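You operate a simulated robot arm through the tools that you are given. There is no shell and no other tool. Be economical: measure what you need, move in short steps, check, and stop when the job is done.

You are at the controls of a simulated two-armed robot. One attempt, no reset.

## Task
Put one of the blue blocks from the beige table on the green counter mat. Shut the bottom green drawer. Put the carton that says "NEW" from the low open shelf of the cupboard on the blue counter mat and the carton marked "blue" on the beige table. Put the name card on the low open shelf of the cupboard away on the brown counter mat. Open the right glass door, take the ink cartridge that says "black" from the top of the glass case and leave it on the right half of the glass case, then shut the door. The order is free. Set down upright: carton, name card, ink cartridge.

It is judged by the outcome, as a careful person would: the job done as asked, and still so three seconds after it is handed in. It fails if anything else is knocked over, pushed out of place, dropped, spilled or broken.

## Robot
Two 7-joint arms with two-finger parallel grippers on one trunk, on a base that drives. Base frame: it is fixed to the floor where the robot stands at the start and does not move with it; the origin is under the middle of the robot, x ahead of it, y to its left, z up; the surface under the hand at the start is at about z = 0.8. Units: m, degrees, N and s.
The left shoulder is at the start at [0.02, 0.138, 1.2], the right one opposite. With the tool pointing down near the work surface each hand reaches from about 0.1 to 0.48 m from the robot's upright axis, wherever it stands, measured 20 degrees to its own side. Places, roughly: beige table [0.7, -0.1, 0.8]; blue block [1, 0, 0.75]; blue counter mat (22x22 cm) [2.18, 3.44, 0.8]; bottom green drawer [-1.8, -2.1, 0.3]; brown counter mat (24x21 cm) [2.8, 3.3, 0.8]; cartridge carton, chip carton [-1.75, 3.25, 1]; green counter mat (22x22 cm) [1.58, 3.44, 0.8]; ink cartridge [0.25, 3.25, 1]; name card [-1, 3.25, 1]; right glass door [0.3, 3.2, 0.8]; right half of the glass case (50x24 cm) [0.28, 3.34, 0.64]. Payload 1.57 kg a hand.
The tool frame of a hand sits at the grasp point between the pads (the TCP): z along the fingers, y along the line on which they close. The tips reach 0.03 m beyond it. Largest opening 0.08 m; finger width 0.017, thickness 0.012; the body of the gripper, 0.04 by 0.082 m, starts 0.08 m behind the TCP.
Orientation is told as [roll, pitch, yaw] about the base's x, y, z axes, in that order, counted from this pose: with the fingers straight down and closing along the base's y, the tool's x points along the base's -x, its y along +y and its z along -z.

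## Interface
- The arms move only by the tool move_arm. It takes "left_increments", "right_increments" or both (then of equal length, played together; a hand with none holds still); each is a list that holds one entry, the list of rows, each a list of 7 numbers: the turn, a rotation vector about the base's x, y, z in degrees, then the shift along the base's x, y, z in cm, then the opening, from 0 (shut) to 1 (fully open). In form: [[[rx, ry, rz, tx, ty, tz, claw], ...]]. A call has 1 to 20 rows; each row shifts and turns the commanded pose from where the row before left it. Rows are played at 5 a second. More than 0.05 m and 8.6 degrees between two rows, or a gripper value outside its range, and nothing of the call is played. Where a pose cannot be reached the arm comes as near as it can. A force on the tool above 40 N (or 10 N above the force at the start of the call, whichever is more), or a blocked arm, ends the call early, and 0.2 s more pass. The fingers move at their own pace (about 0.045 m/s each) and stop on an object; they squeeze with about 40 N. The grip force told is the motor's: it shows also when the fingers shut on nothing. Time passes only in rows, and 0.2 s behind the last, so rows that do not move let the fingers close. The reply holds the time, the measured pose of the TCP, the force on the tool along the base axes, the opening and the grip force, in the units named above and with some noise, with the torque about the TCP (base axes, N m) and any sound that the robot's microphone picked up.
- Cameras (640 x 400 px; columns grow to the right, rows downward): "scene" is now at [0.175, 0.0093, 1.0976]; the picture's right is [0.01, -1.00, 0.00], its down [-0.46, -0.00, -0.89] and it looks along [0.89, 0.01, -0.46] (base axes); focal length 214 px, centre (320, 200). "left" rides on the left gripper at [0.072, 0.007, -0.122] in its tool frame; the picture's right is [-0.09, 1.00, 0.00], its down [-0.84, -0.08, -0.54] and it looks along [-0.54, -0.05, 0.84] (tool axes); focal length 238 px, centre (320, 200). "right" rides on the right gripper at [0.072, -0.007, -0.122] in its tool frame; the picture's right is [0.09, 1.00, 0.00], its down [-0.84, 0.08, -0.54] and it looks along [-0.54, 0.05, 0.84] (tool axes); focal length 238 px, centre (320, 200). There is no depth. A picture from a camera that has moved, and an enlarged one, comes with that camera's place and axes in the base frame and with its lens. The place of the scene camera against the robot may be out by one fixed shift of up to 0.018 m in any direction.
- snapshot(camera): a new picture of that camera. It takes no simulated time.
- raise_lower(by): slides the trunk up (or, below 0, down) by that many m; the arms and the scene camera ride with it, the base frame stays. It gives what a move gives, with no picture.
- base_move(legs): drives the robot by 1 to 6 legs, each [ahead, left, turn to the left] in m, m and degrees, along the robot's own axes; the way and the turn of a leg run together, so that a leg with both is an arc; at most 1.5 m and 180 degrees a leg. The arms and the cameras ride along, it lands a little off, and it stops where it bumps. It gives what a move gives.
- head_to(pan, tilt): turns the head with the scene camera to pan (to the left, within 60 degrees either way) and tilt (down, from -29 to 69), counted from straight ahead of the robot. It gives what a move gives.
- inspect(camera, box): a new picture of the part [left, top, right, bottom] of that camera's present view, enlarged. It takes no simulated time.
- sign_off(): hands the job in; it is judged then, once.

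Go step by step. Nothing tells you exact positions but the pictures and the camera data: compare them with the known pose of the tool, close in by small moves and look again before you grip or let go. The budget is 196 turns and 184 pictures, counting those below and the enlarged ones. Unless the task says otherwise, let go and move clear before handing in.

The tools are called after "Emit:" as name(argument=value, ...) on one line, values as JSON. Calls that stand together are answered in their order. move_arm: Moves the arms, as the interface text tells. Its arguments: {"type":"object","properties":{"left_increments":{"type":"array","items":{"type":"array","items":{"type":"array","items":{"type":"number"}}}},"right_increments":{"type":"array","items":{"type":"array","items":{"type":"array","items":{"type":"number"}}}}},"required":[]} The other tools are called the same way: raise_lower (by) slides the trunk up or down; base_move (legs) drives the base; head_to (pan, tilt) turns the head that bears the scene camera; snapshot (camera) takes a picture; inspect (camera, box) takes an enlarged picture of a part of a camera's view; sign_off () hands the job in.

At the start:

```text
time_s: 0.0
left_eef_pos: [0.3725, 0.0595, 1.0782]
left_tool_rot: [0.0, 0.1, 0.0]
left_wrist_force: [0.6, 0.4, -0.2]
left_ft_torque: [-0.01, 0.01, 0.0]
left_grip_width: 0.0801
left_grasp_force: 0.1
right_eef_pos: [0.37, -0.2603, 1.0851]
right_tool_rot: [-0.3, 6.3, -0.8]
right_wrist_force: [0.2, -0.3, 0.7]
right_ft_torque: [0.0, 0.0, 0.0]
right_grip_width: 0.0798
right_grasp_force: 0.1
trunk travel left (down, up): [-0.575, 0.665]
robot x, y, heading: [0.0019, -0.0037, 0.4]
head pan, tilt: [0.5, 27.4]
```

scene: 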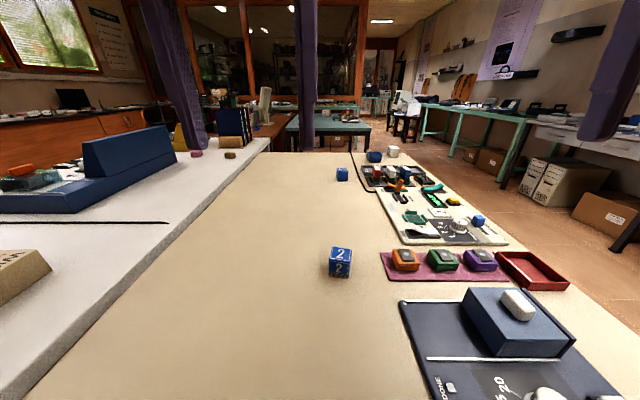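
right: 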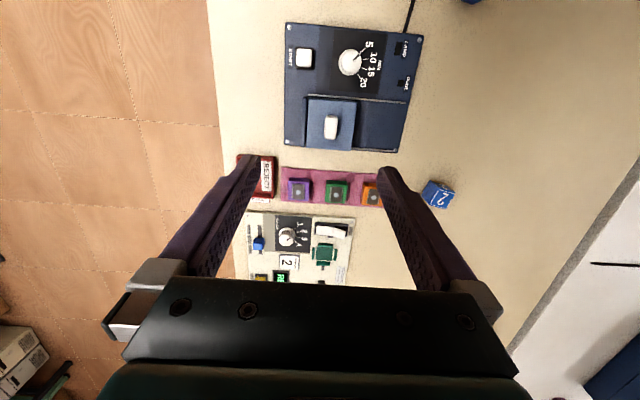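
left: 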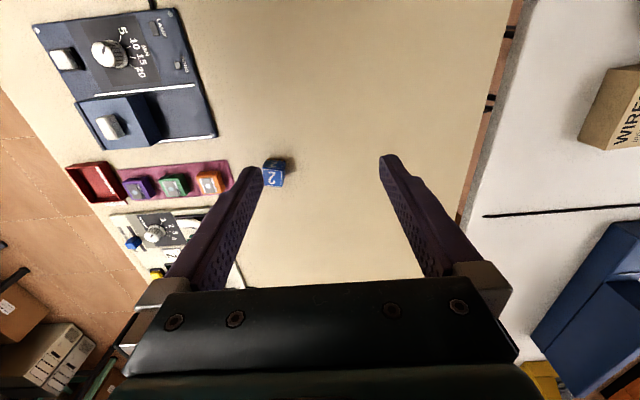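

I see the beige table with a blue block marked "2" about 0.5 m ahead and other blue blocks further off. I'll look closer before moving.

Emit:
inspect(camera="scene", box=[300, 130, 520, 290])

Emit:
inspect(camera="left", box=[200, 120, 360, 220])

```text
2.50 times, centred on (410, 210) of scene
camera zoom: at [0.175, 0.0093, 1.0976], right [0.01, -1.0, 0.0], down [-0.46, 0.0, -0.89], along [0.89, 0.01, -0.46], focal length 536 px, centre (95, 175)
```

zoom: 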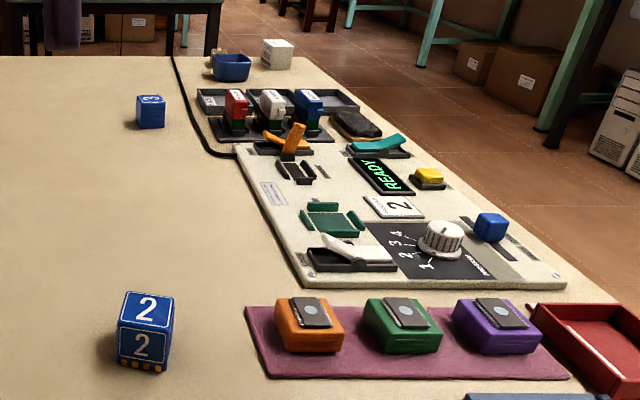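

```text
4.00 times, centred on (280, 170) of left
camera zoom: at [0.2998, 0.0656, 1.1984], right [0.09, 1.0, 0.0], down [0.84, -0.08, 0.54], along [0.54, -0.05, -0.84], focal length 953 px, centre (480, 320)
```

zoom: 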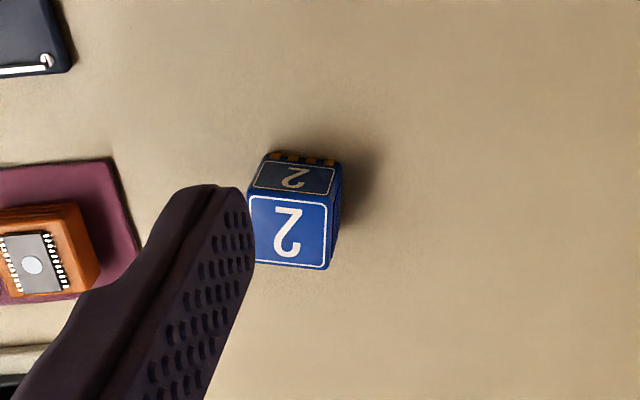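

The near block "2" sits at about (0.48, -0.03), top at z ≈ 0.83. I'll bring the left hand above it and look again.

Emit:
move_arm(left_increments=[[[0, 0, 0, 2.1, -1.8, -2.8, 1], [0, 0, 0, 2.1, -1.8, -2.8, 1], [0, 0, 0, 2.1, -1.8, -2.8, 1], [0, 0, 0, 2.1, -1.8, -2.8, 1], [0, 0, 0, 2.1, -1.8, -2.8, 1]]])

Emit:
snapshot(camera="left")

Emit:
snapshot(camera="scene")

```text
time_s: 1.2
left_eef_pos: [0.4355, -0.0057, 0.9589]
left_tool_rot: [0.0, -0.1, -0.2]
left_wrist_force: [-0.4, 0.8, 0.2]
left_ft_torque: [-0.02, 0.01, -0.02]
left_grip_width: 0.0802
left_grasp_force: 0.1
left hand out of reach, approached as far as the arm can: row 4, 5
right_eef_pos: [0.3693, -0.2599, 1.0864]
right_tool_rot: [-0.3, 6.4, -0.9]
right_wrist_force: [0.2, -0.2, -0.1]
right_ft_torque: [0.01, 0.0, -0.01]
right_grip_width: 0.0799
right_grasp_force: 0.0
trunk travel left (down, up): [-0.575, 0.665]
robot x, y, heading: [-0.0025, 0.0035, 0.2]
head pan, tilt: [0.5, 27.4]
```

```text
178 pictures are left
camera left: at [0.3625, 0.0024, 1.0786], right [0.09, 1.0, 0.0], down [0.84, -0.08, 0.54], along [0.54, -0.05, -0.84], focal length 238 px, centre (320, 200)
```

left: 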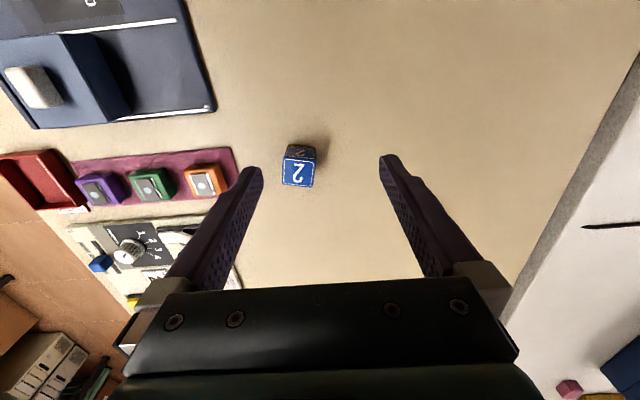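

```text
177 pictures are left
camera scene: at [0.1749, 0.0094, 1.0976], right [0.01, -1.0, 0.0], down [-0.46, 0.0, -0.89], along [0.89, 0.01, -0.46], focal length 214 px, centre (320, 200)
```

scene: 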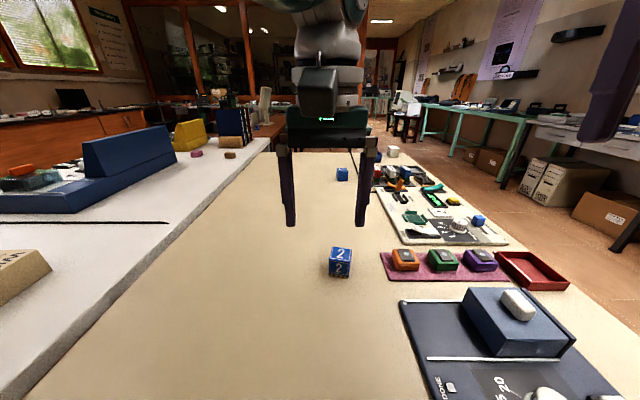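

The block is at about (0.485, -0.034), just at the reach limit, so I'll creep the base forward a little.

Emit:
base_move(legs=[[0.08, 0, 0]])

Emit:
snapshot(camera="left")

Emit:
snapshot(camera="scene")

```text
time_s: 2.3
left_eef_pos: [0.5154, -0.0038, 0.9589]
left_tool_rot: [0.1, 0.0, 0.1]
left_wrist_force: [-0.8, 0.0, 0.7]
left_ft_torque: [-0.01, 0.02, 0.01]
left_grip_width: 0.0801
left_grasp_force: 0.1
right_eef_pos: [0.4502, -0.259, 1.0854]
right_tool_rot: [-0.3, 6.4, -0.7]
right_wrist_force: [-0.3, 0.6, 0.2]
right_ft_torque: [0.05, -0.03, -0.04]
right_grip_width: 0.0798
right_grasp_force: 0.1
trunk travel left (down, up): [-0.575, 0.665]
robot x, y, heading: [0.0793, 0.0026, 0.4]
head pan, tilt: [0.5, 27.4]
```

```text
176 pictures are left
camera left: at [0.4427, 0.0031, 1.0789], right [0.09, 1.0, 0.0], down [0.84, -0.08, 0.54], along [0.54, -0.05, -0.84], focal length 238 px, centre (320, 200)
```

left: 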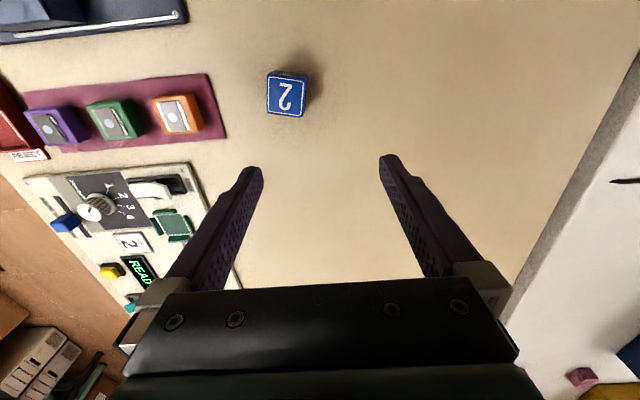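

```text
175 pictures are left
camera scene: at [0.2549, 0.0096, 1.0977], right [0.01, -1.0, 0.0], down [-0.46, 0.0, -0.89], along [0.89, 0.01, -0.46], focal length 214 px, centre (320, 200)
```

scene: 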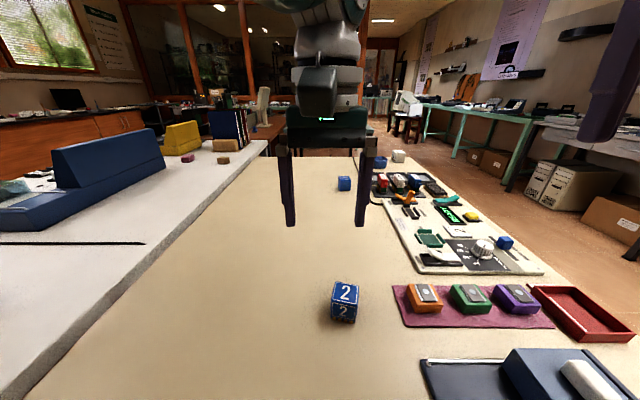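

Triangulating gives block top z ≈ 0.838 at (0.478, -0.031), turned about -10°. I'll align over it and descend part way.

Emit:
move_arm(left_increments=[[[0, 0, -5, -1.9, -1.4, 0, 1], [0, 0, -5, -1.8, -1.3, 0, 1], [0, 0, 0, 0, 0, -4, 1], [0, 0, 0, 0, 0, -4, 1]]])

Emit:
snapshot(camera="left")

Emit:
snapshot(camera="scene")

```text
time_s: 3.3
left_eef_pos: [0.5074, 0.0151, 0.8727]
left_tool_rot: [0.1, -0.1, -9.6]
left_wrist_force: [0.6, 0.9, 0.2]
left_ft_torque: [-0.03, -0.01, 0.0]
left_grip_width: 0.0799
left_grasp_force: 0.1
left hand out of reach, approached as far as the arm can: row 1, 2, 4
right_eef_pos: [0.4493, -0.2587, 1.0852]
right_tool_rot: [-0.3, 6.6, -0.7]
right_wrist_force: [0.4, 0.1, -0.1]
right_ft_torque: [-0.03, 0.01, -0.02]
right_grip_width: 0.0799
right_grasp_force: 0.1
trunk travel left (down, up): [-0.575, 0.665]
robot x, y, heading: [0.0796, -0.0025, 0.3]
head pan, tilt: [0.5, 27.4]
```

```text
174 pictures are left
camera left: at [0.4376, 0.0341, 0.9924], right [0.26, 0.97, 0.0], down [0.81, -0.22, 0.54], along [0.53, -0.14, -0.84], focal length 238 px, centre (320, 200)
```

left: 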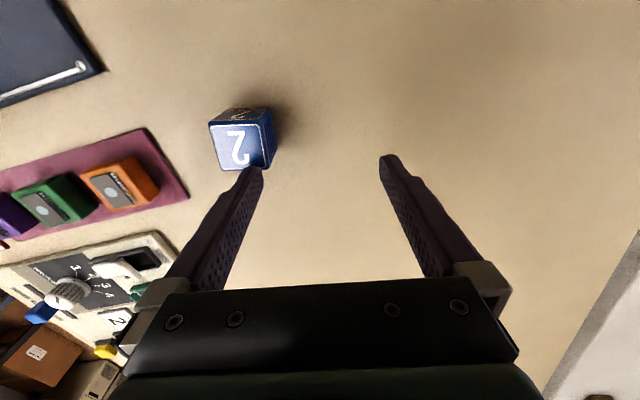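

```text
173 pictures are left
camera scene: at [0.2549, 0.0105, 1.099], right [0.02, -1.0, 0.0], down [-0.45, -0.01, -0.89], along [0.89, 0.02, -0.45], focal length 214 px, centre (320, 200)
```

scene: 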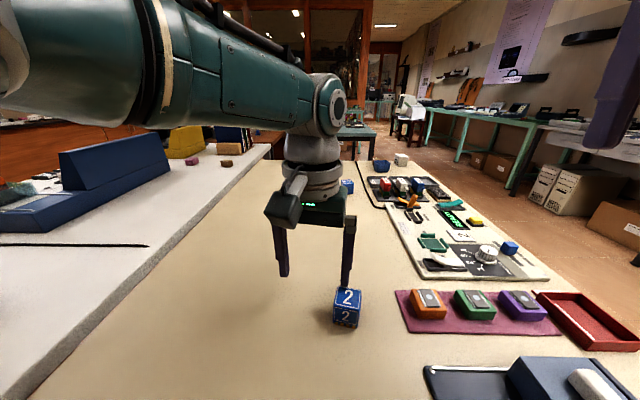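

The left arm doesn't like reaching across, so I'll lift a little and slide the base to the right to bring the block to its own side.

Emit:
move_arm(left_increments=[[[0, 0, 0, -1.5, 2, 4, 1], [0, 0, 0, -1.5, 2, 4, 1]]])

Emit:
base_move(legs=[[0, -0.15, 0]])

Emit:
snapshot(camera="left")

```text
time_s: 3.9
left_eef_pos: [0.4743, 0.0548, 0.9545]
left_tool_rot: [0.1, 0.0, -9.6]
left_wrist_force: [-0.3, 0.7, 0.3]
left_ft_torque: [-0.02, -0.02, 0.0]
left_grip_width: 0.0797
left_grasp_force: 0.1
right_eef_pos: [0.4494, -0.2586, 1.0847]
right_tool_rot: [-0.1, 6.4, -0.7]
right_wrist_force: [-0.4, 0.1, 0.7]
right_ft_torque: [-0.02, -0.02, 0.02]
right_grip_width: 0.0799
right_grasp_force: 0.1
trunk travel left (down, up): [-0.575, 0.665]
robot x, y, heading: [0.0793, 0.0027, 0.0]
head pan, tilt: [0.5, 27.4]
```

```text
time_s: 5.2
left_eef_pos: [0.4759, -0.097, 0.9555]
left_tool_rot: [0.0, -0.1, -9.9]
left_wrist_force: [0.2, 0.5, -1.1]
left_ft_torque: [-0.02, 0.0, 0.0]
left_grip_width: 0.0799
left_grasp_force: 0.0
right_eef_pos: [0.448, -0.4094, 1.0853]
right_tool_rot: [-0.3, 6.6, -0.7]
right_wrist_force: [0.2, -0.5, -0.5]
right_ft_torque: [-0.02, 0.0, -0.02]
right_grip_width: 0.0798
right_grasp_force: 0.2
trunk travel left (down, up): [-0.575, 0.665]
robot x, y, heading: [0.0809, -0.1509, 0.3]
head pan, tilt: [0.5, 27.4]
```

```text
172 pictures are left
camera left: at [0.4044, -0.0784, 1.0749], right [0.26, 0.96, 0.0], down [0.81, -0.22, 0.54], along [0.52, -0.14, -0.84], focal length 238 px, centre (320, 200)
```

left: 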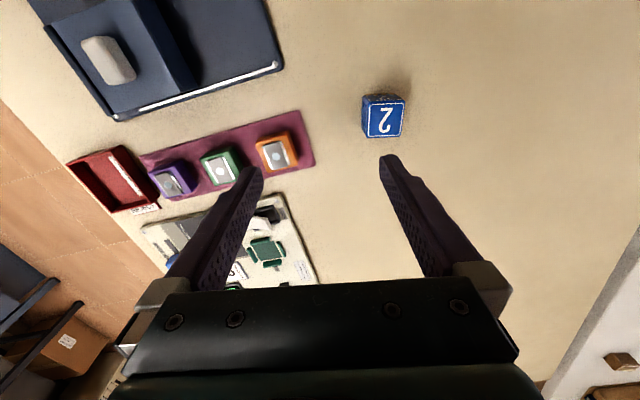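

Block confirmed at (0.479, -0.033). Centre over it, then descend.

Emit:
move_arm(left_increments=[[[0, 0, 0, 0.2, 3.2, 0, 1], [0, 0, 0, 0.2, 3.2, 0, 1], [0, 0, 0, 0, 0, -4, 1], [0, 0, 0, 0, 0, -4, 1]]])

Emit:
snapshot(camera="left")

```text
time_s: 6.2
left_eef_pos: [0.4795, -0.0334, 0.8751]
left_tool_rot: [0.0, 0.0, -10.0]
left_wrist_force: [-0.1, -0.8, 0.5]
left_ft_torque: [-0.01, 0.0, 0.0]
left_grip_width: 0.0802
left_grasp_force: 0.1
right_eef_pos: [0.4483, -0.4111, 1.0855]
right_tool_rot: [-0.1, 6.5, -0.8]
right_wrist_force: [-0.6, -0.3, 0.7]
right_ft_torque: [0.0, -0.02, -0.01]
right_grip_width: 0.0802
right_grasp_force: 0.0
trunk travel left (down, up): [-0.575, 0.665]
robot x, y, heading: [0.0761, -0.1511, 0.1]
head pan, tilt: [0.5, 27.4]
```

```text
171 pictures are left
camera left: at [0.4102, -0.015, 0.9947], right [0.26, 0.96, 0.0], down [0.81, -0.22, 0.54], along [0.52, -0.14, -0.84], focal length 238 px, centre (320, 200)
```

left: 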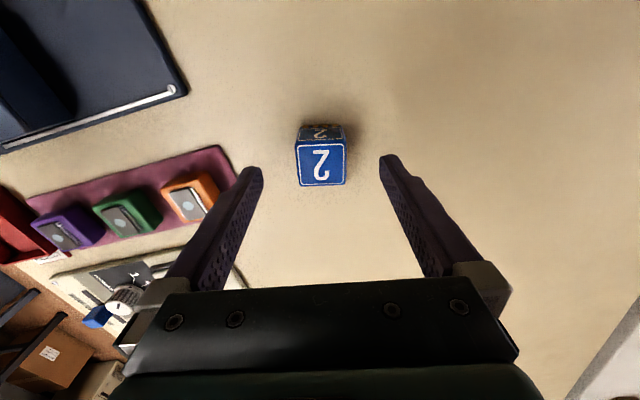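

Well centred and aligned; descend to z ≈ 0.83 and close.

Emit:
move_arm(left_increments=[[[0, 0, 0, 0, 0, -2.2, 1], [0, 0, 0, 0, 0, -2.2, 1], [0, 0, 0, 0, 0, 0, 0], [0, 0, 0, 0, 0, 0, 0], [0, 0, 0, 0, 0, 0, 0], [0, 0, 0, 0, 0, 0, 0], [0, 0, 0, 0, 0, 4, 0], [0, 0, 0, 0, 0, 4, 0]]])

Emit:
snapshot(camera="left")

```text
time_s: 8.0
left_eef_pos: [0.4787, -0.032, 0.9102]
left_tool_rot: [0.0, 0.0, -10.0]
left_wrist_force: [0.0, -0.1, -0.6]
left_ft_torque: [0.01, 0.0, -0.03]
left_grip_width: 0.0353
left_grasp_force: 39.9
right_eef_pos: [0.4493, -0.4104, 1.0853]
right_tool_rot: [-0.3, 6.4, -0.7]
right_wrist_force: [-0.9, -0.4, -0.8]
right_ft_torque: [0.0, -0.03, -0.02]
right_grip_width: 0.0799
right_grasp_force: 0.0
trunk travel left (down, up): [-0.575, 0.665]
robot x, y, heading: [0.0783, -0.1507, -0.1]
head pan, tilt: [0.5, 27.4]
```

```text
170 pictures are left
camera left: at [0.4092, -0.0124, 1.0296], right [0.26, 0.96, 0.0], down [0.81, -0.22, 0.54], along [0.52, -0.14, -0.84], focal length 238 px, centre (320, 200)
```

left: 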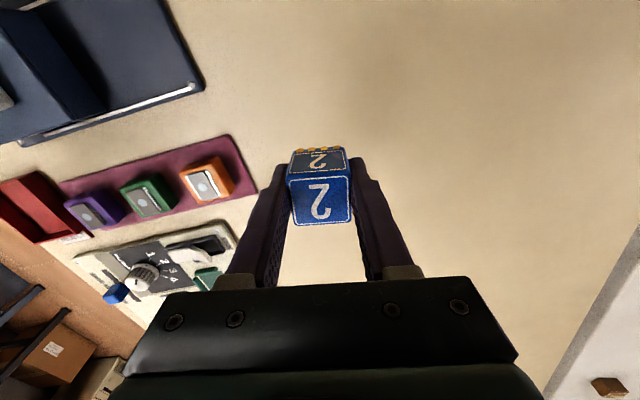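

The block is held. I'll lift, tuck the hands, back off from the table, and look left to plan the drive.

Emit:
move_arm(left_increments=[[[0, 0, 2, -3, 1.5, 3, 0], [0, 0, 2, -3, 1.5, 3, 0], [0, 0, 2, -3, 1.5, 3, 0], [0, 0, 2, -3, 1.5, 3, 0], [0, 0, 2, -3, 1.5, 3, 0]]], right_increments=[[[0, 0, 0, -3, 0, 1, 1], [0, 0, 0, -3, 0, 1, 1], [0, 0, 0, -3, 0, 1, 1], [0, 0, 0, -3, 0, 1, 1], [0, 0, 0, -3, 0, 1, 1]]])

Emit:
base_move(legs=[[-0.5, 0, 0], [0, 0, 60]])

Emit:
head_to(pan=0, tilt=20)

Emit:
snapshot(camera="scene")

Emit:
head_to(pan=60, tilt=20)

Emit:
snapshot(camera="scene")

```text
time_s: 8.8
left_eef_pos: [0.3936, 0.0098, 0.9968]
left_tool_rot: [0.2, 0.0, -4.4]
left_wrist_force: [0.6, 0.6, -0.4]
left_ft_torque: [0.04, 0.01, 0.02]
left_grip_width: 0.0349
left_grasp_force: 40.0
right_eef_pos: [0.3385, -0.4193, 1.0605]
right_tool_rot: [-3.1, 19.9, -2.5]
right_wrist_force: [0.1, 0.7, -0.1]
right_ft_torque: [0.0, 0.03, 0.03]
right_grip_width: 0.0802
right_grasp_force: 0.0
trunk travel left (down, up): [-0.575, 0.665]
robot x, y, heading: [0.0802, -0.1496, 0.1]
head pan, tilt: [0.5, 27.4]
stopped in row 4 (right hand): the arm was blocked; the commanded pose is now the measured one
```

```text
time_s: 14.5
left_eef_pos: [-0.4216, 0.1957, 0.9972]
left_tool_rot: [0.0, 0.1, 58.5]
left_wrist_force: [0.5, -0.5, -0.4]
left_ft_torque: [-0.02, 0.01, 0.0]
left_grip_width: 0.0354
left_grasp_force: 40.2
right_eef_pos: [-0.0647, -0.0475, 1.0605]
right_tool_rot: [-3.2, 19.9, 60.6]
right_wrist_force: [1.1, 0.4, -0.2]
right_ft_torque: [0.0, -0.05, -0.01]
right_grip_width: 0.08
right_grasp_force: 0.1
trunk travel left (down, up): [-0.575, 0.665]
robot x, y, heading: [-0.4209, -0.1526, 63.0]
head pan, tilt: [0.5, 27.4]
```

```text
time_s: 15.2
left_eef_pos: [-0.4207, 0.1945, 0.9968]
left_tool_rot: [0.1, 0.0, 58.6]
left_wrist_force: [-1.2, 0.1, -0.8]
left_ft_torque: [0.01, -0.01, -0.01]
left_grip_width: 0.0352
left_grasp_force: 40.0
right_eef_pos: [-0.064, -0.0478, 1.0587]
right_tool_rot: [-3.2, 20.0, 60.6]
right_wrist_force: [-0.5, -0.9, 0.2]
right_ft_torque: [0.01, 0.01, 0.0]
right_grip_width: 0.0801
right_grasp_force: 0.2
trunk travel left (down, up): [-0.575, 0.665]
robot x, y, heading: [-0.4171, -0.156, 62.9]
head pan, tilt: [0.0, 20.0]
```

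```text
169 pictures are left
camera scene: at [-0.3491, 0.0241, 1.1095], right [0.89, -0.46, 0.0], down [-0.16, -0.3, -0.94], along [0.43, 0.84, -0.34], focal length 214 px, centre (320, 200)
```

scene: 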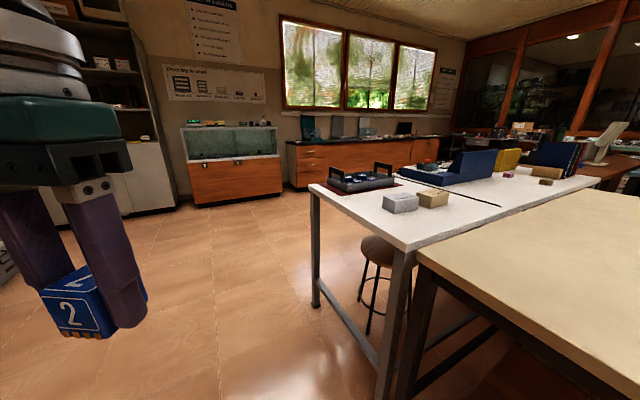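

```text
time_s: 16.5
left_eef_pos: [-0.4217, 0.1968, 0.9978]
left_tool_rot: [0.0, 0.1, 58.6]
left_wrist_force: [-0.7, 0.1, -0.1]
left_ft_torque: [0.0, -0.02, -0.01]
left_grip_width: 0.0351
left_grasp_force: 40.0
right_eef_pos: [-0.0637, -0.0484, 1.0587]
right_tool_rot: [-3.1, 19.9, 60.7]
right_wrist_force: [1.0, 0.2, -0.6]
right_ft_torque: [0.0, -0.02, 0.01]
right_grip_width: 0.0801
right_grasp_force: 0.1
trunk travel left (down, up): [-0.575, 0.665]
robot x, y, heading: [-0.4219, -0.1555, 63.0]
head pan, tilt: [60.0, 20.0]
```

```text
168 pictures are left
camera scene: at [-0.442, 0.0194, 1.1096], right [0.84, 0.54, 0.0], down [0.19, -0.29, -0.94], along [-0.51, 0.79, -0.34], focal length 214 px, centre (320, 200)
```

scene: 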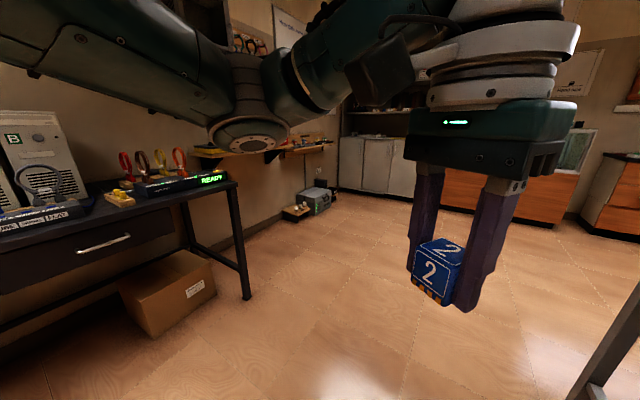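

Floor is open to the far wall, with the white table's corner around (0.1, 1.0). I'll turn to face +y, drive past it, then slide right toward the green mat.

Emit:
base_move(legs=[[0, 0.15, 27], [1.4, 0, 0], [1.0, 0, 0]])

Emit:
head_to(pan=-50, tilt=20)

Emit:
snapshot(camera="scene")

Emit:
head_to(pan=0, tilt=10)

Emit:
snapshot(camera="scene")

```text
time_s: 29.5
left_eef_pos: [-0.7795, 2.558, 0.9965]
left_tool_rot: [0.0, 0.0, 87.7]
left_wrist_force: [0.4, 0.5, 0.0]
left_ft_torque: [0.02, 0.0, 0.03]
left_grip_width: 0.0349
left_grasp_force: 40.2
right_eef_pos: [-0.3494, 2.519, 1.0603]
right_tool_rot: [-3.2, 19.9, 89.9]
right_wrist_force: [0.7, 0.3, 0.2]
right_ft_torque: [0.02, 0.01, 0.03]
right_grip_width: 0.0798
right_grasp_force: 0.0
trunk travel left (down, up): [-0.575, 0.665]
robot x, y, heading: [-0.6058, 2.2517, 91.9]
head pan, tilt: [60.0, 20.0]
```

```text
time_s: 31.4
left_eef_pos: [-0.7802, 2.5574, 0.9966]
left_tool_rot: [0.1, 0.0, 87.8]
left_wrist_force: [0.1, -0.3, 0.4]
left_ft_torque: [0.01, -0.01, 0.0]
left_grip_width: 0.0352
left_grasp_force: 39.9
right_eef_pos: [-0.3486, 2.519, 1.0593]
right_tool_rot: [-3.2, 19.9, 89.8]
right_wrist_force: [0.1, -0.2, -0.7]
right_ft_torque: [0.01, 0.02, 0.01]
right_grip_width: 0.0802
right_grasp_force: 0.2
trunk travel left (down, up): [-0.575, 0.665]
robot x, y, heading: [-0.6073, 2.2469, 92.2]
head pan, tilt: [-50.0, 20.0]
```

```text
167 pictures are left
camera scene: at [-0.5583, 2.422, 1.1096], right [0.67, -0.74, 0.0], down [-0.25, -0.23, -0.94], along [0.7, 0.63, -0.34], focal length 214 px, centre (320, 200)
```

scene: 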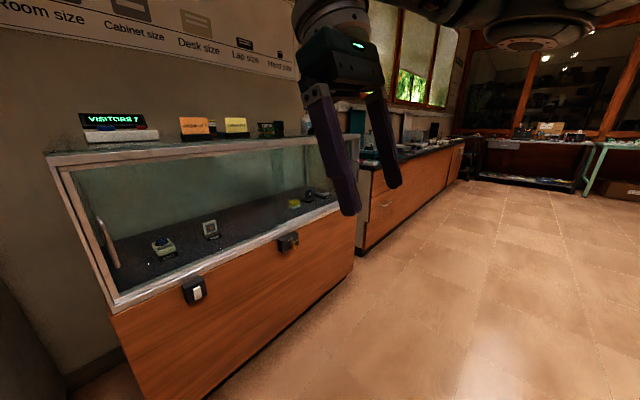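

```text
time_s: 32.6
left_eef_pos: [-0.78, 2.557, 0.9967]
left_tool_rot: [0.1, 0.0, 87.8]
left_wrist_force: [0.2, -0.8, -0.4]
left_ft_torque: [0.0, 0.05, -0.01]
left_grip_width: 0.0351
left_grasp_force: 39.8
right_eef_pos: [-0.3486, 2.5202, 1.0591]
right_tool_rot: [-3.2, 20.0, 89.8]
right_wrist_force: [-0.3, -0.3, 0.1]
right_ft_torque: [0.0, 0.01, -0.02]
right_grip_width: 0.0802
right_grasp_force: 0.0
trunk travel left (down, up): [-0.575, 0.665]
robot x, y, heading: [-0.6079, 2.248, 92.1]
head pan, tilt: [0.0, 10.0]
```

```text
166 pictures are left
camera scene: at [-0.6307, 2.4524, 1.1258], right [1.0, 0.04, 0.0], down [0.01, -0.17, -0.98], along [-0.04, 0.98, -0.17], focal length 214 px, centre (320, 200)
```

scene: 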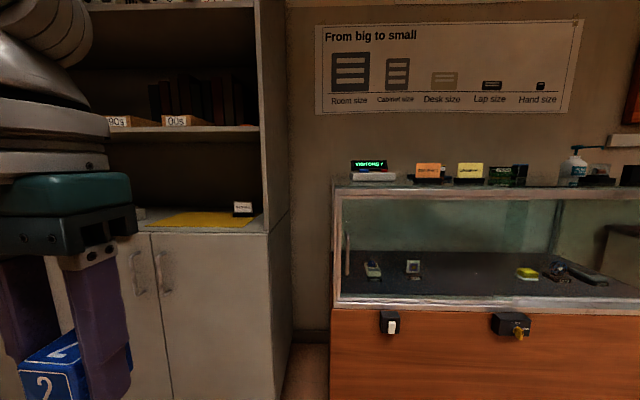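

I can see the cupboard shelf (name card on a yellow mat) and the glass case. Now sliding right along the wall to the counter with the green mat.

Emit:
base_move(legs=[[0, -1.15, -2], [0, -1.15, 0]])

Emit:
head_to(pan=0, tilt=25)

Emit:
snapshot(camera="scene")

```text
time_s: 43.8
left_eef_pos: [1.5222, 2.5999, 0.9976]
left_tool_rot: [0.2, 0.0, 85.3]
left_wrist_force: [0.4, -0.3, -1.5]
left_ft_torque: [0.03, 0.0, 0.02]
left_grip_width: 0.0351
left_grasp_force: 39.7
right_eef_pos: [1.9503, 2.5438, 1.0592]
right_tool_rot: [-3.2, 20.0, 87.3]
right_wrist_force: [-0.8, -0.4, -0.5]
right_ft_torque: [-0.01, 0.03, 0.02]
right_grip_width: 0.0801
right_grasp_force: 0.0
trunk travel left (down, up): [-0.575, 0.665]
robot x, y, heading: [1.6834, 2.2843, 89.8]
head pan, tilt: [0.0, 10.0]
```

```text
time_s: 44.6
left_eef_pos: [1.5226, 2.5998, 0.997]
left_tool_rot: [0.1, 0.0, 85.4]
left_wrist_force: [-0.2, -0.8, 0.4]
left_ft_torque: [0.0, 0.01, -0.04]
left_grip_width: 0.0351
left_grasp_force: 39.7
right_eef_pos: [1.951, 2.544, 1.0582]
right_tool_rot: [-3.2, 19.9, 87.4]
right_wrist_force: [0.3, 0.0, -0.3]
right_ft_torque: [0.0, 0.02, 0.0]
right_grip_width: 0.0799
right_grasp_force: 0.1
trunk travel left (down, up): [-0.575, 0.665]
robot x, y, heading: [1.682, 2.285, 89.9]
head pan, tilt: [0.0, 25.0]
```

```text
165 pictures are left
camera scene: at [1.6666, 2.4868, 1.1015], right [1.0, 0.0, 0.0], down [0.0, -0.42, -0.91], along [0.0, 0.91, -0.42], focal length 214 px, centre (320, 200)
```

scene: 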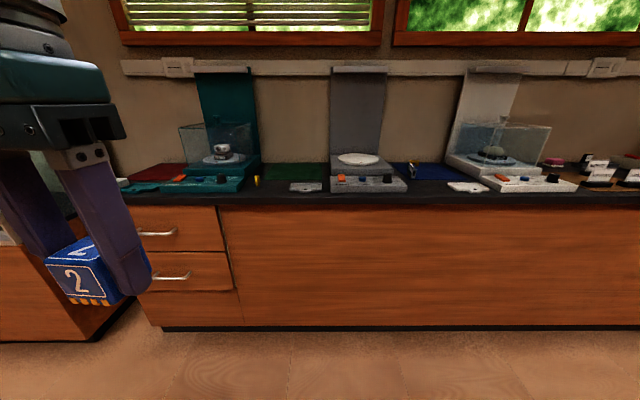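

Green mat lies between the teal and grey devices. Approaching the counter in steps.

Emit:
base_move(legs=[[0.4, 0, 0]])

Emit:
head_to(pan=0, tilt=35)

Emit:
snapshot(camera="scene")

```text
time_s: 47.1
left_eef_pos: [1.5282, 2.9939, 0.9972]
left_tool_rot: [0.0, 0.0, 85.0]
left_wrist_force: [-0.8, -0.4, -0.6]
left_ft_torque: [0.0, -0.02, 0.04]
left_grip_width: 0.0353
left_grasp_force: 40.6
right_eef_pos: [1.9567, 2.9352, 1.0591]
right_tool_rot: [-3.2, 19.9, 87.1]
right_wrist_force: [-0.1, 0.0, 0.0]
right_ft_torque: [-0.02, 0.01, -0.02]
right_grip_width: 0.0801
right_grasp_force: 0.0
trunk travel left (down, up): [-0.575, 0.665]
robot x, y, heading: [1.6846, 2.6859, 89.5]
head pan, tilt: [0.0, 25.0]
```

```text
time_s: 47.8
left_eef_pos: [1.5279, 2.9934, 0.998]
left_tool_rot: [0.1, 0.0, 85.0]
left_wrist_force: [-0.6, 0.4, 0.0]
left_ft_torque: [-0.01, -0.03, -0.02]
left_grip_width: 0.0349
left_grasp_force: 39.7
right_eef_pos: [1.956, 2.9354, 1.0592]
right_tool_rot: [-3.3, 19.8, 86.9]
right_wrist_force: [0.3, -0.4, -0.4]
right_ft_torque: [0.03, 0.02, -0.01]
right_grip_width: 0.08
right_grasp_force: 0.1
trunk travel left (down, up): [-0.575, 0.665]
robot x, y, heading: [1.6862, 2.6801, 89.2]
head pan, tilt: [0.0, 35.0]
```

```text
164 pictures are left
camera scene: at [1.6711, 2.8756, 1.0858], right [1.0, -0.01, 0.0], down [-0.01, -0.57, -0.82], along [0.01, 0.82, -0.57], focal length 214 px, centre (320, 200)
```

scene: 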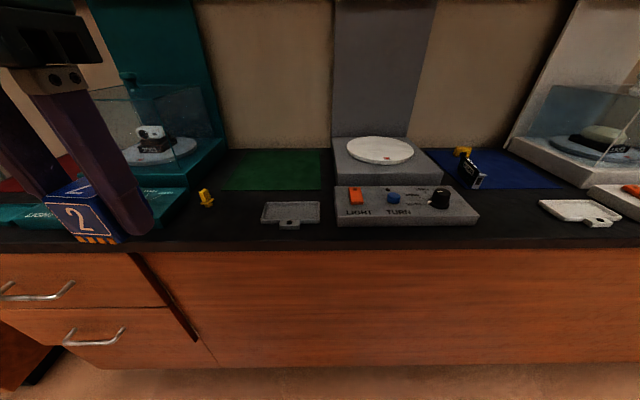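

The mat spans about y 3.33–3.55, x 1.47–1.69. The arm needs about 0.45 reach, so I'll go 0.2 further.

Emit:
base_move(legs=[[0.2, 0.03, 0]])

Emit:
snapshot(camera="scene")

Emit:
snapshot(camera="left")

```text
time_s: 49.4
left_eef_pos: [1.501, 3.1968, 0.9975]
left_tool_rot: [0.1, 0.0, 84.8]
left_wrist_force: [-0.4, 0.0, -1.3]
left_ft_torque: [0.01, 0.02, 0.01]
left_grip_width: 0.035
left_grasp_force: 40.2
right_eef_pos: [1.9298, 3.1369, 1.0593]
right_tool_rot: [-3.1, 19.9, 86.9]
right_wrist_force: [0.5, -0.4, 0.4]
right_ft_torque: [-0.02, 0.0, 0.01]
right_grip_width: 0.0801
right_grasp_force: 0.1
trunk travel left (down, up): [-0.575, 0.665]
robot x, y, heading: [1.6553, 2.8846, 89.2]
head pan, tilt: [0.0, 35.0]
```

```text
163 pictures are left
camera scene: at [1.6441, 3.0787, 1.0857], right [1.0, -0.01, 0.0], down [-0.01, -0.57, -0.82], along [0.01, 0.82, -0.57], focal length 214 px, centre (320, 200)
```

scene: 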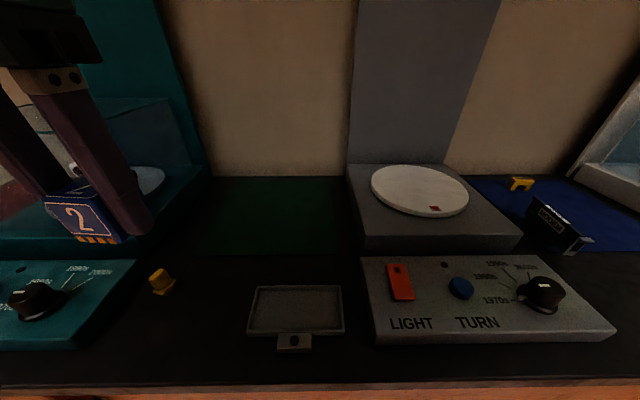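

```text
162 pictures are left
camera left: at [1.4876, 3.1261, 1.1167], right [-0.98, 0.18, 0.0], down [0.15, 0.83, 0.54], along [0.1, 0.53, -0.84], focal length 238 px, centre (320, 200)
```

left: 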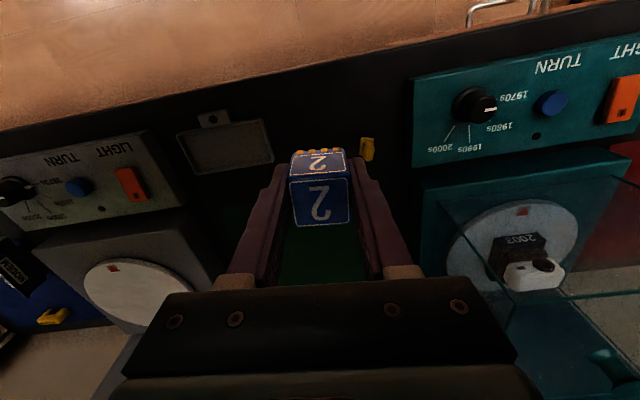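

The mat is reachable. Move the block over the mat's front-middle at about (1.58, 3.41), staying high.

Emit:
move_arm(left_increments=[[[0, 0, 0, 4, 0, 0, 0], [0, 0, 0, 4, 0, 0, 0], [0, 0, 0, 0, 4.5, 0, 0], [0, 0, 0, 0, 4.5, 0, 0], [0, 0, 0, 0, 4.5, 0, 0], [0, 0, 0, 0, 4.5, 0, 0]]])

Emit:
snapshot(camera="scene")

Emit:
snapshot(camera="left")

```text
time_s: 50.8
left_eef_pos: [1.5776, 3.3498, 0.9951]
left_tool_rot: [0.2, -0.1, 84.7]
left_wrist_force: [-0.3, -0.8, -0.8]
left_ft_torque: [0.03, -0.06, -0.01]
left_grip_width: 0.0351
left_grasp_force: 40.2
left hand out of reach, approached as far as the arm can: row 6
right_eef_pos: [1.9283, 3.1371, 1.0591]
right_tool_rot: [-3.1, 20.0, 86.9]
right_wrist_force: [0.9, 0.2, -0.8]
right_ft_torque: [0.01, 0.0, -0.02]
right_grip_width: 0.08
right_grasp_force: 0.2
trunk travel left (down, up): [-0.575, 0.665]
robot x, y, heading: [1.6616, 2.8817, 89.1]
head pan, tilt: [0.0, 35.0]
```

```text
161 pictures are left
camera scene: at [1.6432, 3.0782, 1.0856], right [1.0, -0.01, 0.0], down [-0.01, -0.57, -0.82], along [0.01, 0.82, -0.57], focal length 214 px, centre (320, 200)
```

scene: 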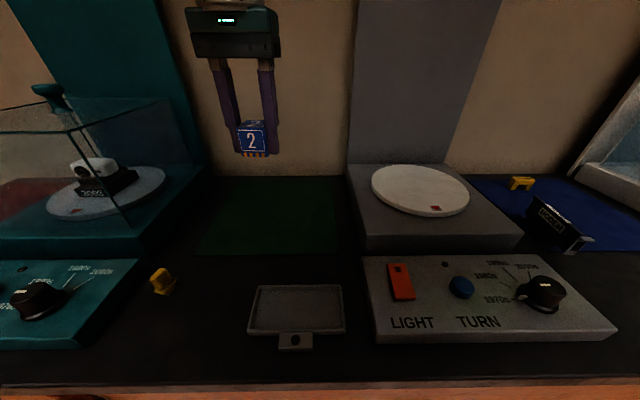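

```text
160 pictures are left
camera left: at [1.5639, 3.2792, 1.1152], right [-0.98, 0.18, 0.0], down [0.16, 0.82, 0.54], along [0.1, 0.54, -0.84], focal length 238 px, centre (320, 200)
```

left: 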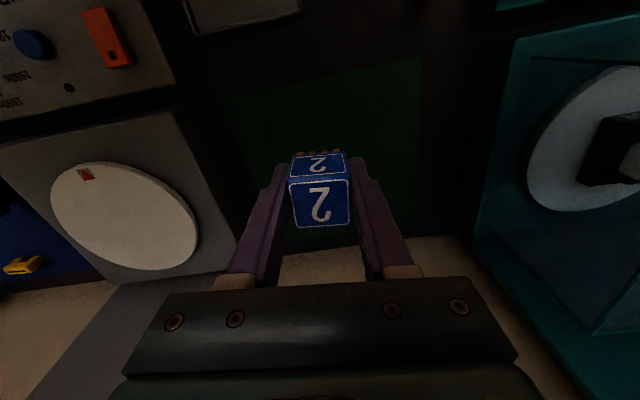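

The block would land near the mat's front edge (front at y ≈ 3.31); I'll nudge the base 5 cm closer.

Emit:
base_move(legs=[[0.06, 0, 0]])

Emit:
move_arm(left_increments=[[[0, 0, 0, 0, 0, -4, 0], [0, 0, 0, 0, 0, -4, 0], [0, 0, 0, 0, 0, -3, 0]]])

Emit:
snapshot(camera="left")

Emit:
snapshot(camera="scene")

```text
time_s: 51.8
left_eef_pos: [1.5794, 3.413, 0.9946]
left_tool_rot: [0.1, -0.1, 84.9]
left_wrist_force: [-0.1, 0.6, -0.7]
left_ft_torque: [0.0, -0.01, -0.01]
left_grip_width: 0.0352
left_grasp_force: 40.9
right_eef_pos: [1.931, 3.1999, 1.0588]
right_tool_rot: [-3.2, 19.9, 86.8]
right_wrist_force: [0.3, -0.5, 0.1]
right_ft_torque: [0.02, -0.02, 0.0]
right_grip_width: 0.0798
right_grasp_force: 0.0
trunk travel left (down, up): [-0.575, 0.665]
robot x, y, heading: [1.6573, 2.9464, 89.3]
head pan, tilt: [0.0, 35.0]
```

```text
time_s: 52.6
left_eef_pos: [1.568, 3.4058, 0.8857]
left_tool_rot: [0.1, 0.1, 84.8]
left_wrist_force: [0.4, -0.2, -1.4]
left_ft_torque: [0.02, 0.0, 0.01]
left_grip_width: 0.035
left_grasp_force: 39.9
left hand out of reach, approached as far as the arm can: row 2, 3
right_eef_pos: [1.9309, 3.1989, 1.0595]
right_tool_rot: [-3.1, 19.9, 86.8]
right_wrist_force: [0.7, 0.1, 0.4]
right_ft_torque: [0.01, -0.04, -0.05]
right_grip_width: 0.0799
right_grasp_force: 0.1
trunk travel left (down, up): [-0.575, 0.665]
robot x, y, heading: [1.6578, 2.9404, 89.5]
head pan, tilt: [0.0, 35.0]
```

```text
159 pictures are left
camera left: at [1.5552, 3.3338, 1.007], right [-0.98, 0.18, 0.0], down [0.15, 0.83, 0.54], along [0.1, 0.53, -0.84], focal length 238 px, centre (320, 200)
```

left: 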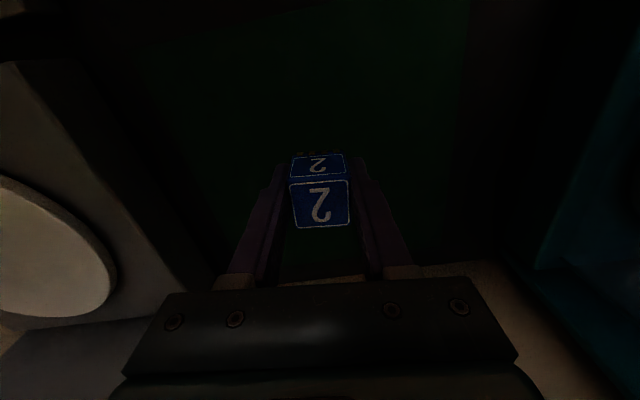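

```text
158 pictures are left
camera scene: at [1.6452, 3.1407, 1.0857], right [1.0, -0.01, 0.0], down [-0.01, -0.57, -0.82], along [0.01, 0.82, -0.57], focal length 214 px, centre (320, 200)
```

scene: 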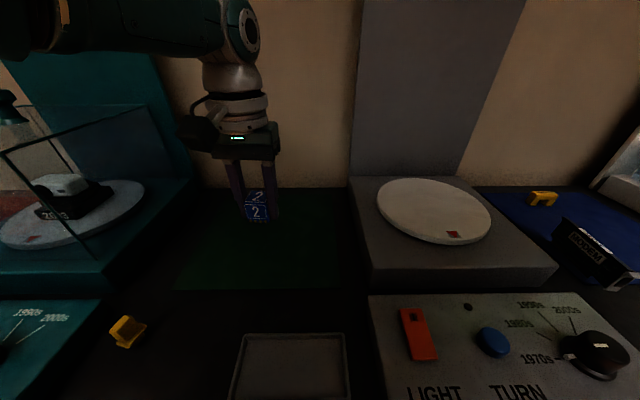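

Over the mat nicely. Descending towards the mat in small steps.

Emit:
move_arm(left_increments=[[[0, 0, 0, 0, -0.5, -2, 0], [0, 0, 0, 0, 0, -1.5, 0], [0, 0, 0, 0, 0, -1, 0]]])

Emit:
snapshot(camera="scene")

```text
time_s: 53.4
left_eef_pos: [1.569, 3.3927, 0.843]
left_tool_rot: [0.2, -0.1, 84.8]
left_wrist_force: [-0.1, 0.2, -0.6]
left_ft_torque: [0.02, -0.01, 0.0]
left_grip_width: 0.035
left_grasp_force: 40.2
left hand out of reach, approached as far as the arm can: row 2
right_eef_pos: [1.9307, 3.1986, 1.0603]
right_tool_rot: [-3.1, 20.0, 86.8]
right_wrist_force: [0.2, -0.3, 0.5]
right_ft_torque: [0.0, 0.01, 0.01]
right_grip_width: 0.0799
right_grasp_force: 0.1
trunk travel left (down, up): [-0.575, 0.665]
robot x, y, heading: [1.6583, 2.9437, 89.3]
head pan, tilt: [0.0, 35.0]
```

```text
157 pictures are left
camera scene: at [1.6451, 3.1407, 1.0857], right [1.0, -0.01, 0.0], down [-0.01, -0.57, -0.82], along [0.01, 0.82, -0.57], focal length 214 px, centre (320, 200)
```

scene: 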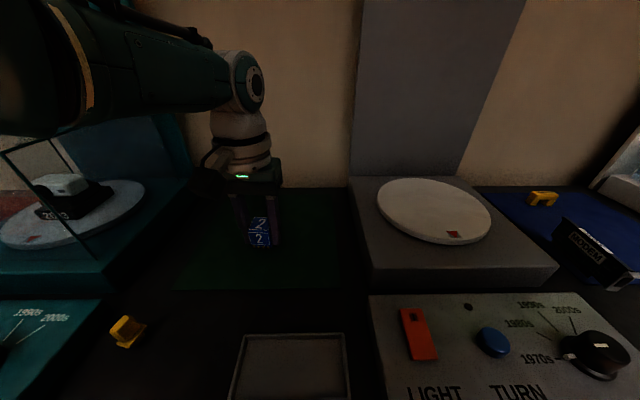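

Emit:
move_arm(left_increments=[[[0, 0, 0, 0, 0, -0.4, 0], [0, 0, 0, 0, 0, -0.4, 0], [0, 0, 0, 0, 0, -0.4, 0]]])

```text
time_s: 54.2
left_eef_pos: [1.5675, 3.3894, 0.8343]
left_tool_rot: [0.0, -0.1, 84.9]
left_wrist_force: [-0.3, -8.2, 23.0]
left_ft_torque: [-0.34, -0.03, 0.02]
left_grip_width: 0.0352
left_grasp_force: 40.1
left hand out of reach, approached as far as the arm can: row 1
right_eef_pos: [1.9294, 3.199, 1.0603]
right_tool_rot: [-3.1, 19.9, 86.8]
right_wrist_force: [0.5, -0.4, 0.3]
right_ft_torque: [0.01, 0.0, 0.03]
right_grip_width: 0.08
right_grasp_force: 0.1
trunk travel left (down, up): [-0.575, 0.665]
robot x, y, heading: [1.662, 2.9394, 89.1]
head pan, tilt: [0.0, 35.0]
```

Contact on the mat. Ease up, open, and rise straight up.

Emit:
move_arm(left_increments=[[[0, 0, 0, 0, 0, 0.3, 0], [0, 0, 0, 0, 0, 0, 0.6], [0, 0, 0, 0, 0, 0, 0.8], [0, 0, 0, 0, 0, 0, 0.9], [0, 0, 0, 0, 0, 4, 0.9], [0, 0, 0, 0, 0, 4, 0.9], [0, 0, 0, 0, 0, 4, 0.9], [0, 0, 0, 0, 0, 4, 0.9]]])

Emit:
snapshot(camera="scene")

Emit:
snapshot(camera="left")

```text
time_s: 56.0
left_eef_pos: [1.5675, 3.3903, 0.9933]
left_tool_rot: [0.2, 0.0, 84.8]
left_wrist_force: [0.2, -0.5, 0.2]
left_ft_torque: [-0.01, 0.0, 0.03]
left_grip_width: 0.0719
left_grasp_force: 0.1
right_eef_pos: [1.9307, 3.1999, 1.0584]
right_tool_rot: [-3.2, 20.0, 86.8]
right_wrist_force: [-0.4, 0.4, -0.4]
right_ft_torque: [-0.02, -0.01, 0.03]
right_grip_width: 0.0799
right_grasp_force: 0.1
trunk travel left (down, up): [-0.575, 0.665]
robot x, y, heading: [1.6603, 2.9426, 89.1]
head pan, tilt: [0.0, 35.0]
```

```text
156 pictures are left
camera scene: at [1.6447, 3.1411, 1.0857], right [1.0, -0.01, 0.0], down [-0.01, -0.57, -0.82], along [0.01, 0.82, -0.57], focal length 214 px, centre (320, 200)
```

scene: 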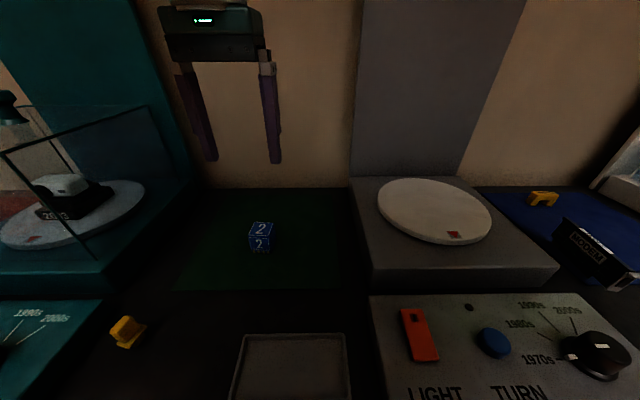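

```text
155 pictures are left
camera left: at [1.5536, 3.3188, 1.1134], right [-0.98, 0.18, 0.0], down [0.15, 0.83, 0.54], along [0.1, 0.53, -0.84], focal length 238 px, centre (320, 200)
```

left: 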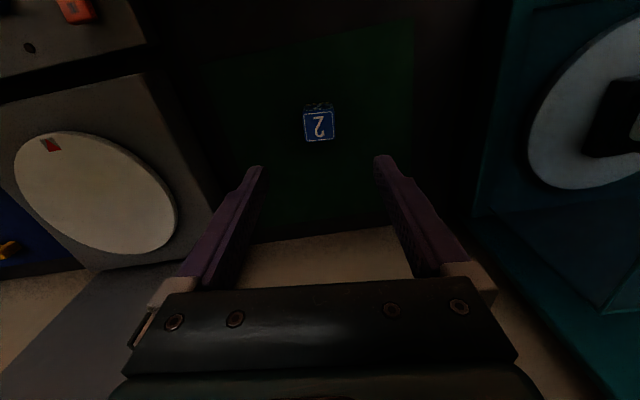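

Block is upright on the green mat. Now back off, and drive to the cupboard to look at the shelf.

Emit:
base_move(legs=[[-0.55, 0, 0.8], [0, 1.5, 0], [0, 1.5, 0]])

Emit:
head_to(pan=0, tilt=5)

Emit:
snapshot(camera="scene")

```text
time_s: 73.0
left_eef_pos: [-1.3482, 2.9714, 0.9918]
left_tool_rot: [0.1, 0.0, 80.2]
left_wrist_force: [0.4, -1.2, -0.2]
left_ft_torque: [0.0, 0.03, 0.0]
left_grip_width: 0.0723
left_grasp_force: 0.0
right_eef_pos: [-1.0011, 2.7536, 1.0596]
right_tool_rot: [-3.3, 19.9, 82.2]
right_wrist_force: [0.1, 0.2, 0.1]
right_ft_torque: [0.01, 0.0, 0.02]
right_grip_width: 0.0801
right_grasp_force: 0.0
trunk travel left (down, up): [-0.575, 0.665]
robot x, y, heading: [-1.2897, 2.5203, 84.7]
head pan, tilt: [0.0, 35.0]
```

```text
time_s: 73.9
left_eef_pos: [-1.3472, 2.9715, 0.9922]
left_tool_rot: [0.2, 0.0, 80.3]
left_wrist_force: [0.1, -0.3, 0.4]
left_ft_torque: [0.01, -0.03, -0.01]
left_grip_width: 0.072
left_grasp_force: 0.0
right_eef_pos: [-1.0001, 2.752, 1.0597]
right_tool_rot: [-3.2, 19.9, 82.3]
right_wrist_force: [-0.8, -0.3, -0.2]
right_ft_torque: [-0.03, 0.02, -0.03]
right_grip_width: 0.0801
right_grasp_force: 0.1
trunk travel left (down, up): [-0.575, 0.665]
robot x, y, heading: [-1.2911, 2.5185, 84.7]
head pan, tilt: [0.0, 5.0]
```

```text
154 pictures are left
camera scene: at [-1.2897, 2.7202, 1.1338], right [1.0, -0.09, 0.0], down [-0.01, -0.09, -1.0], along [0.09, 0.99, -0.09], focal length 214 px, centre (320, 200)
```

scene: 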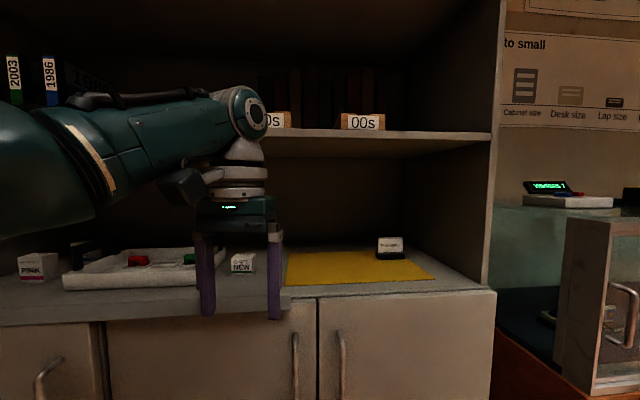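

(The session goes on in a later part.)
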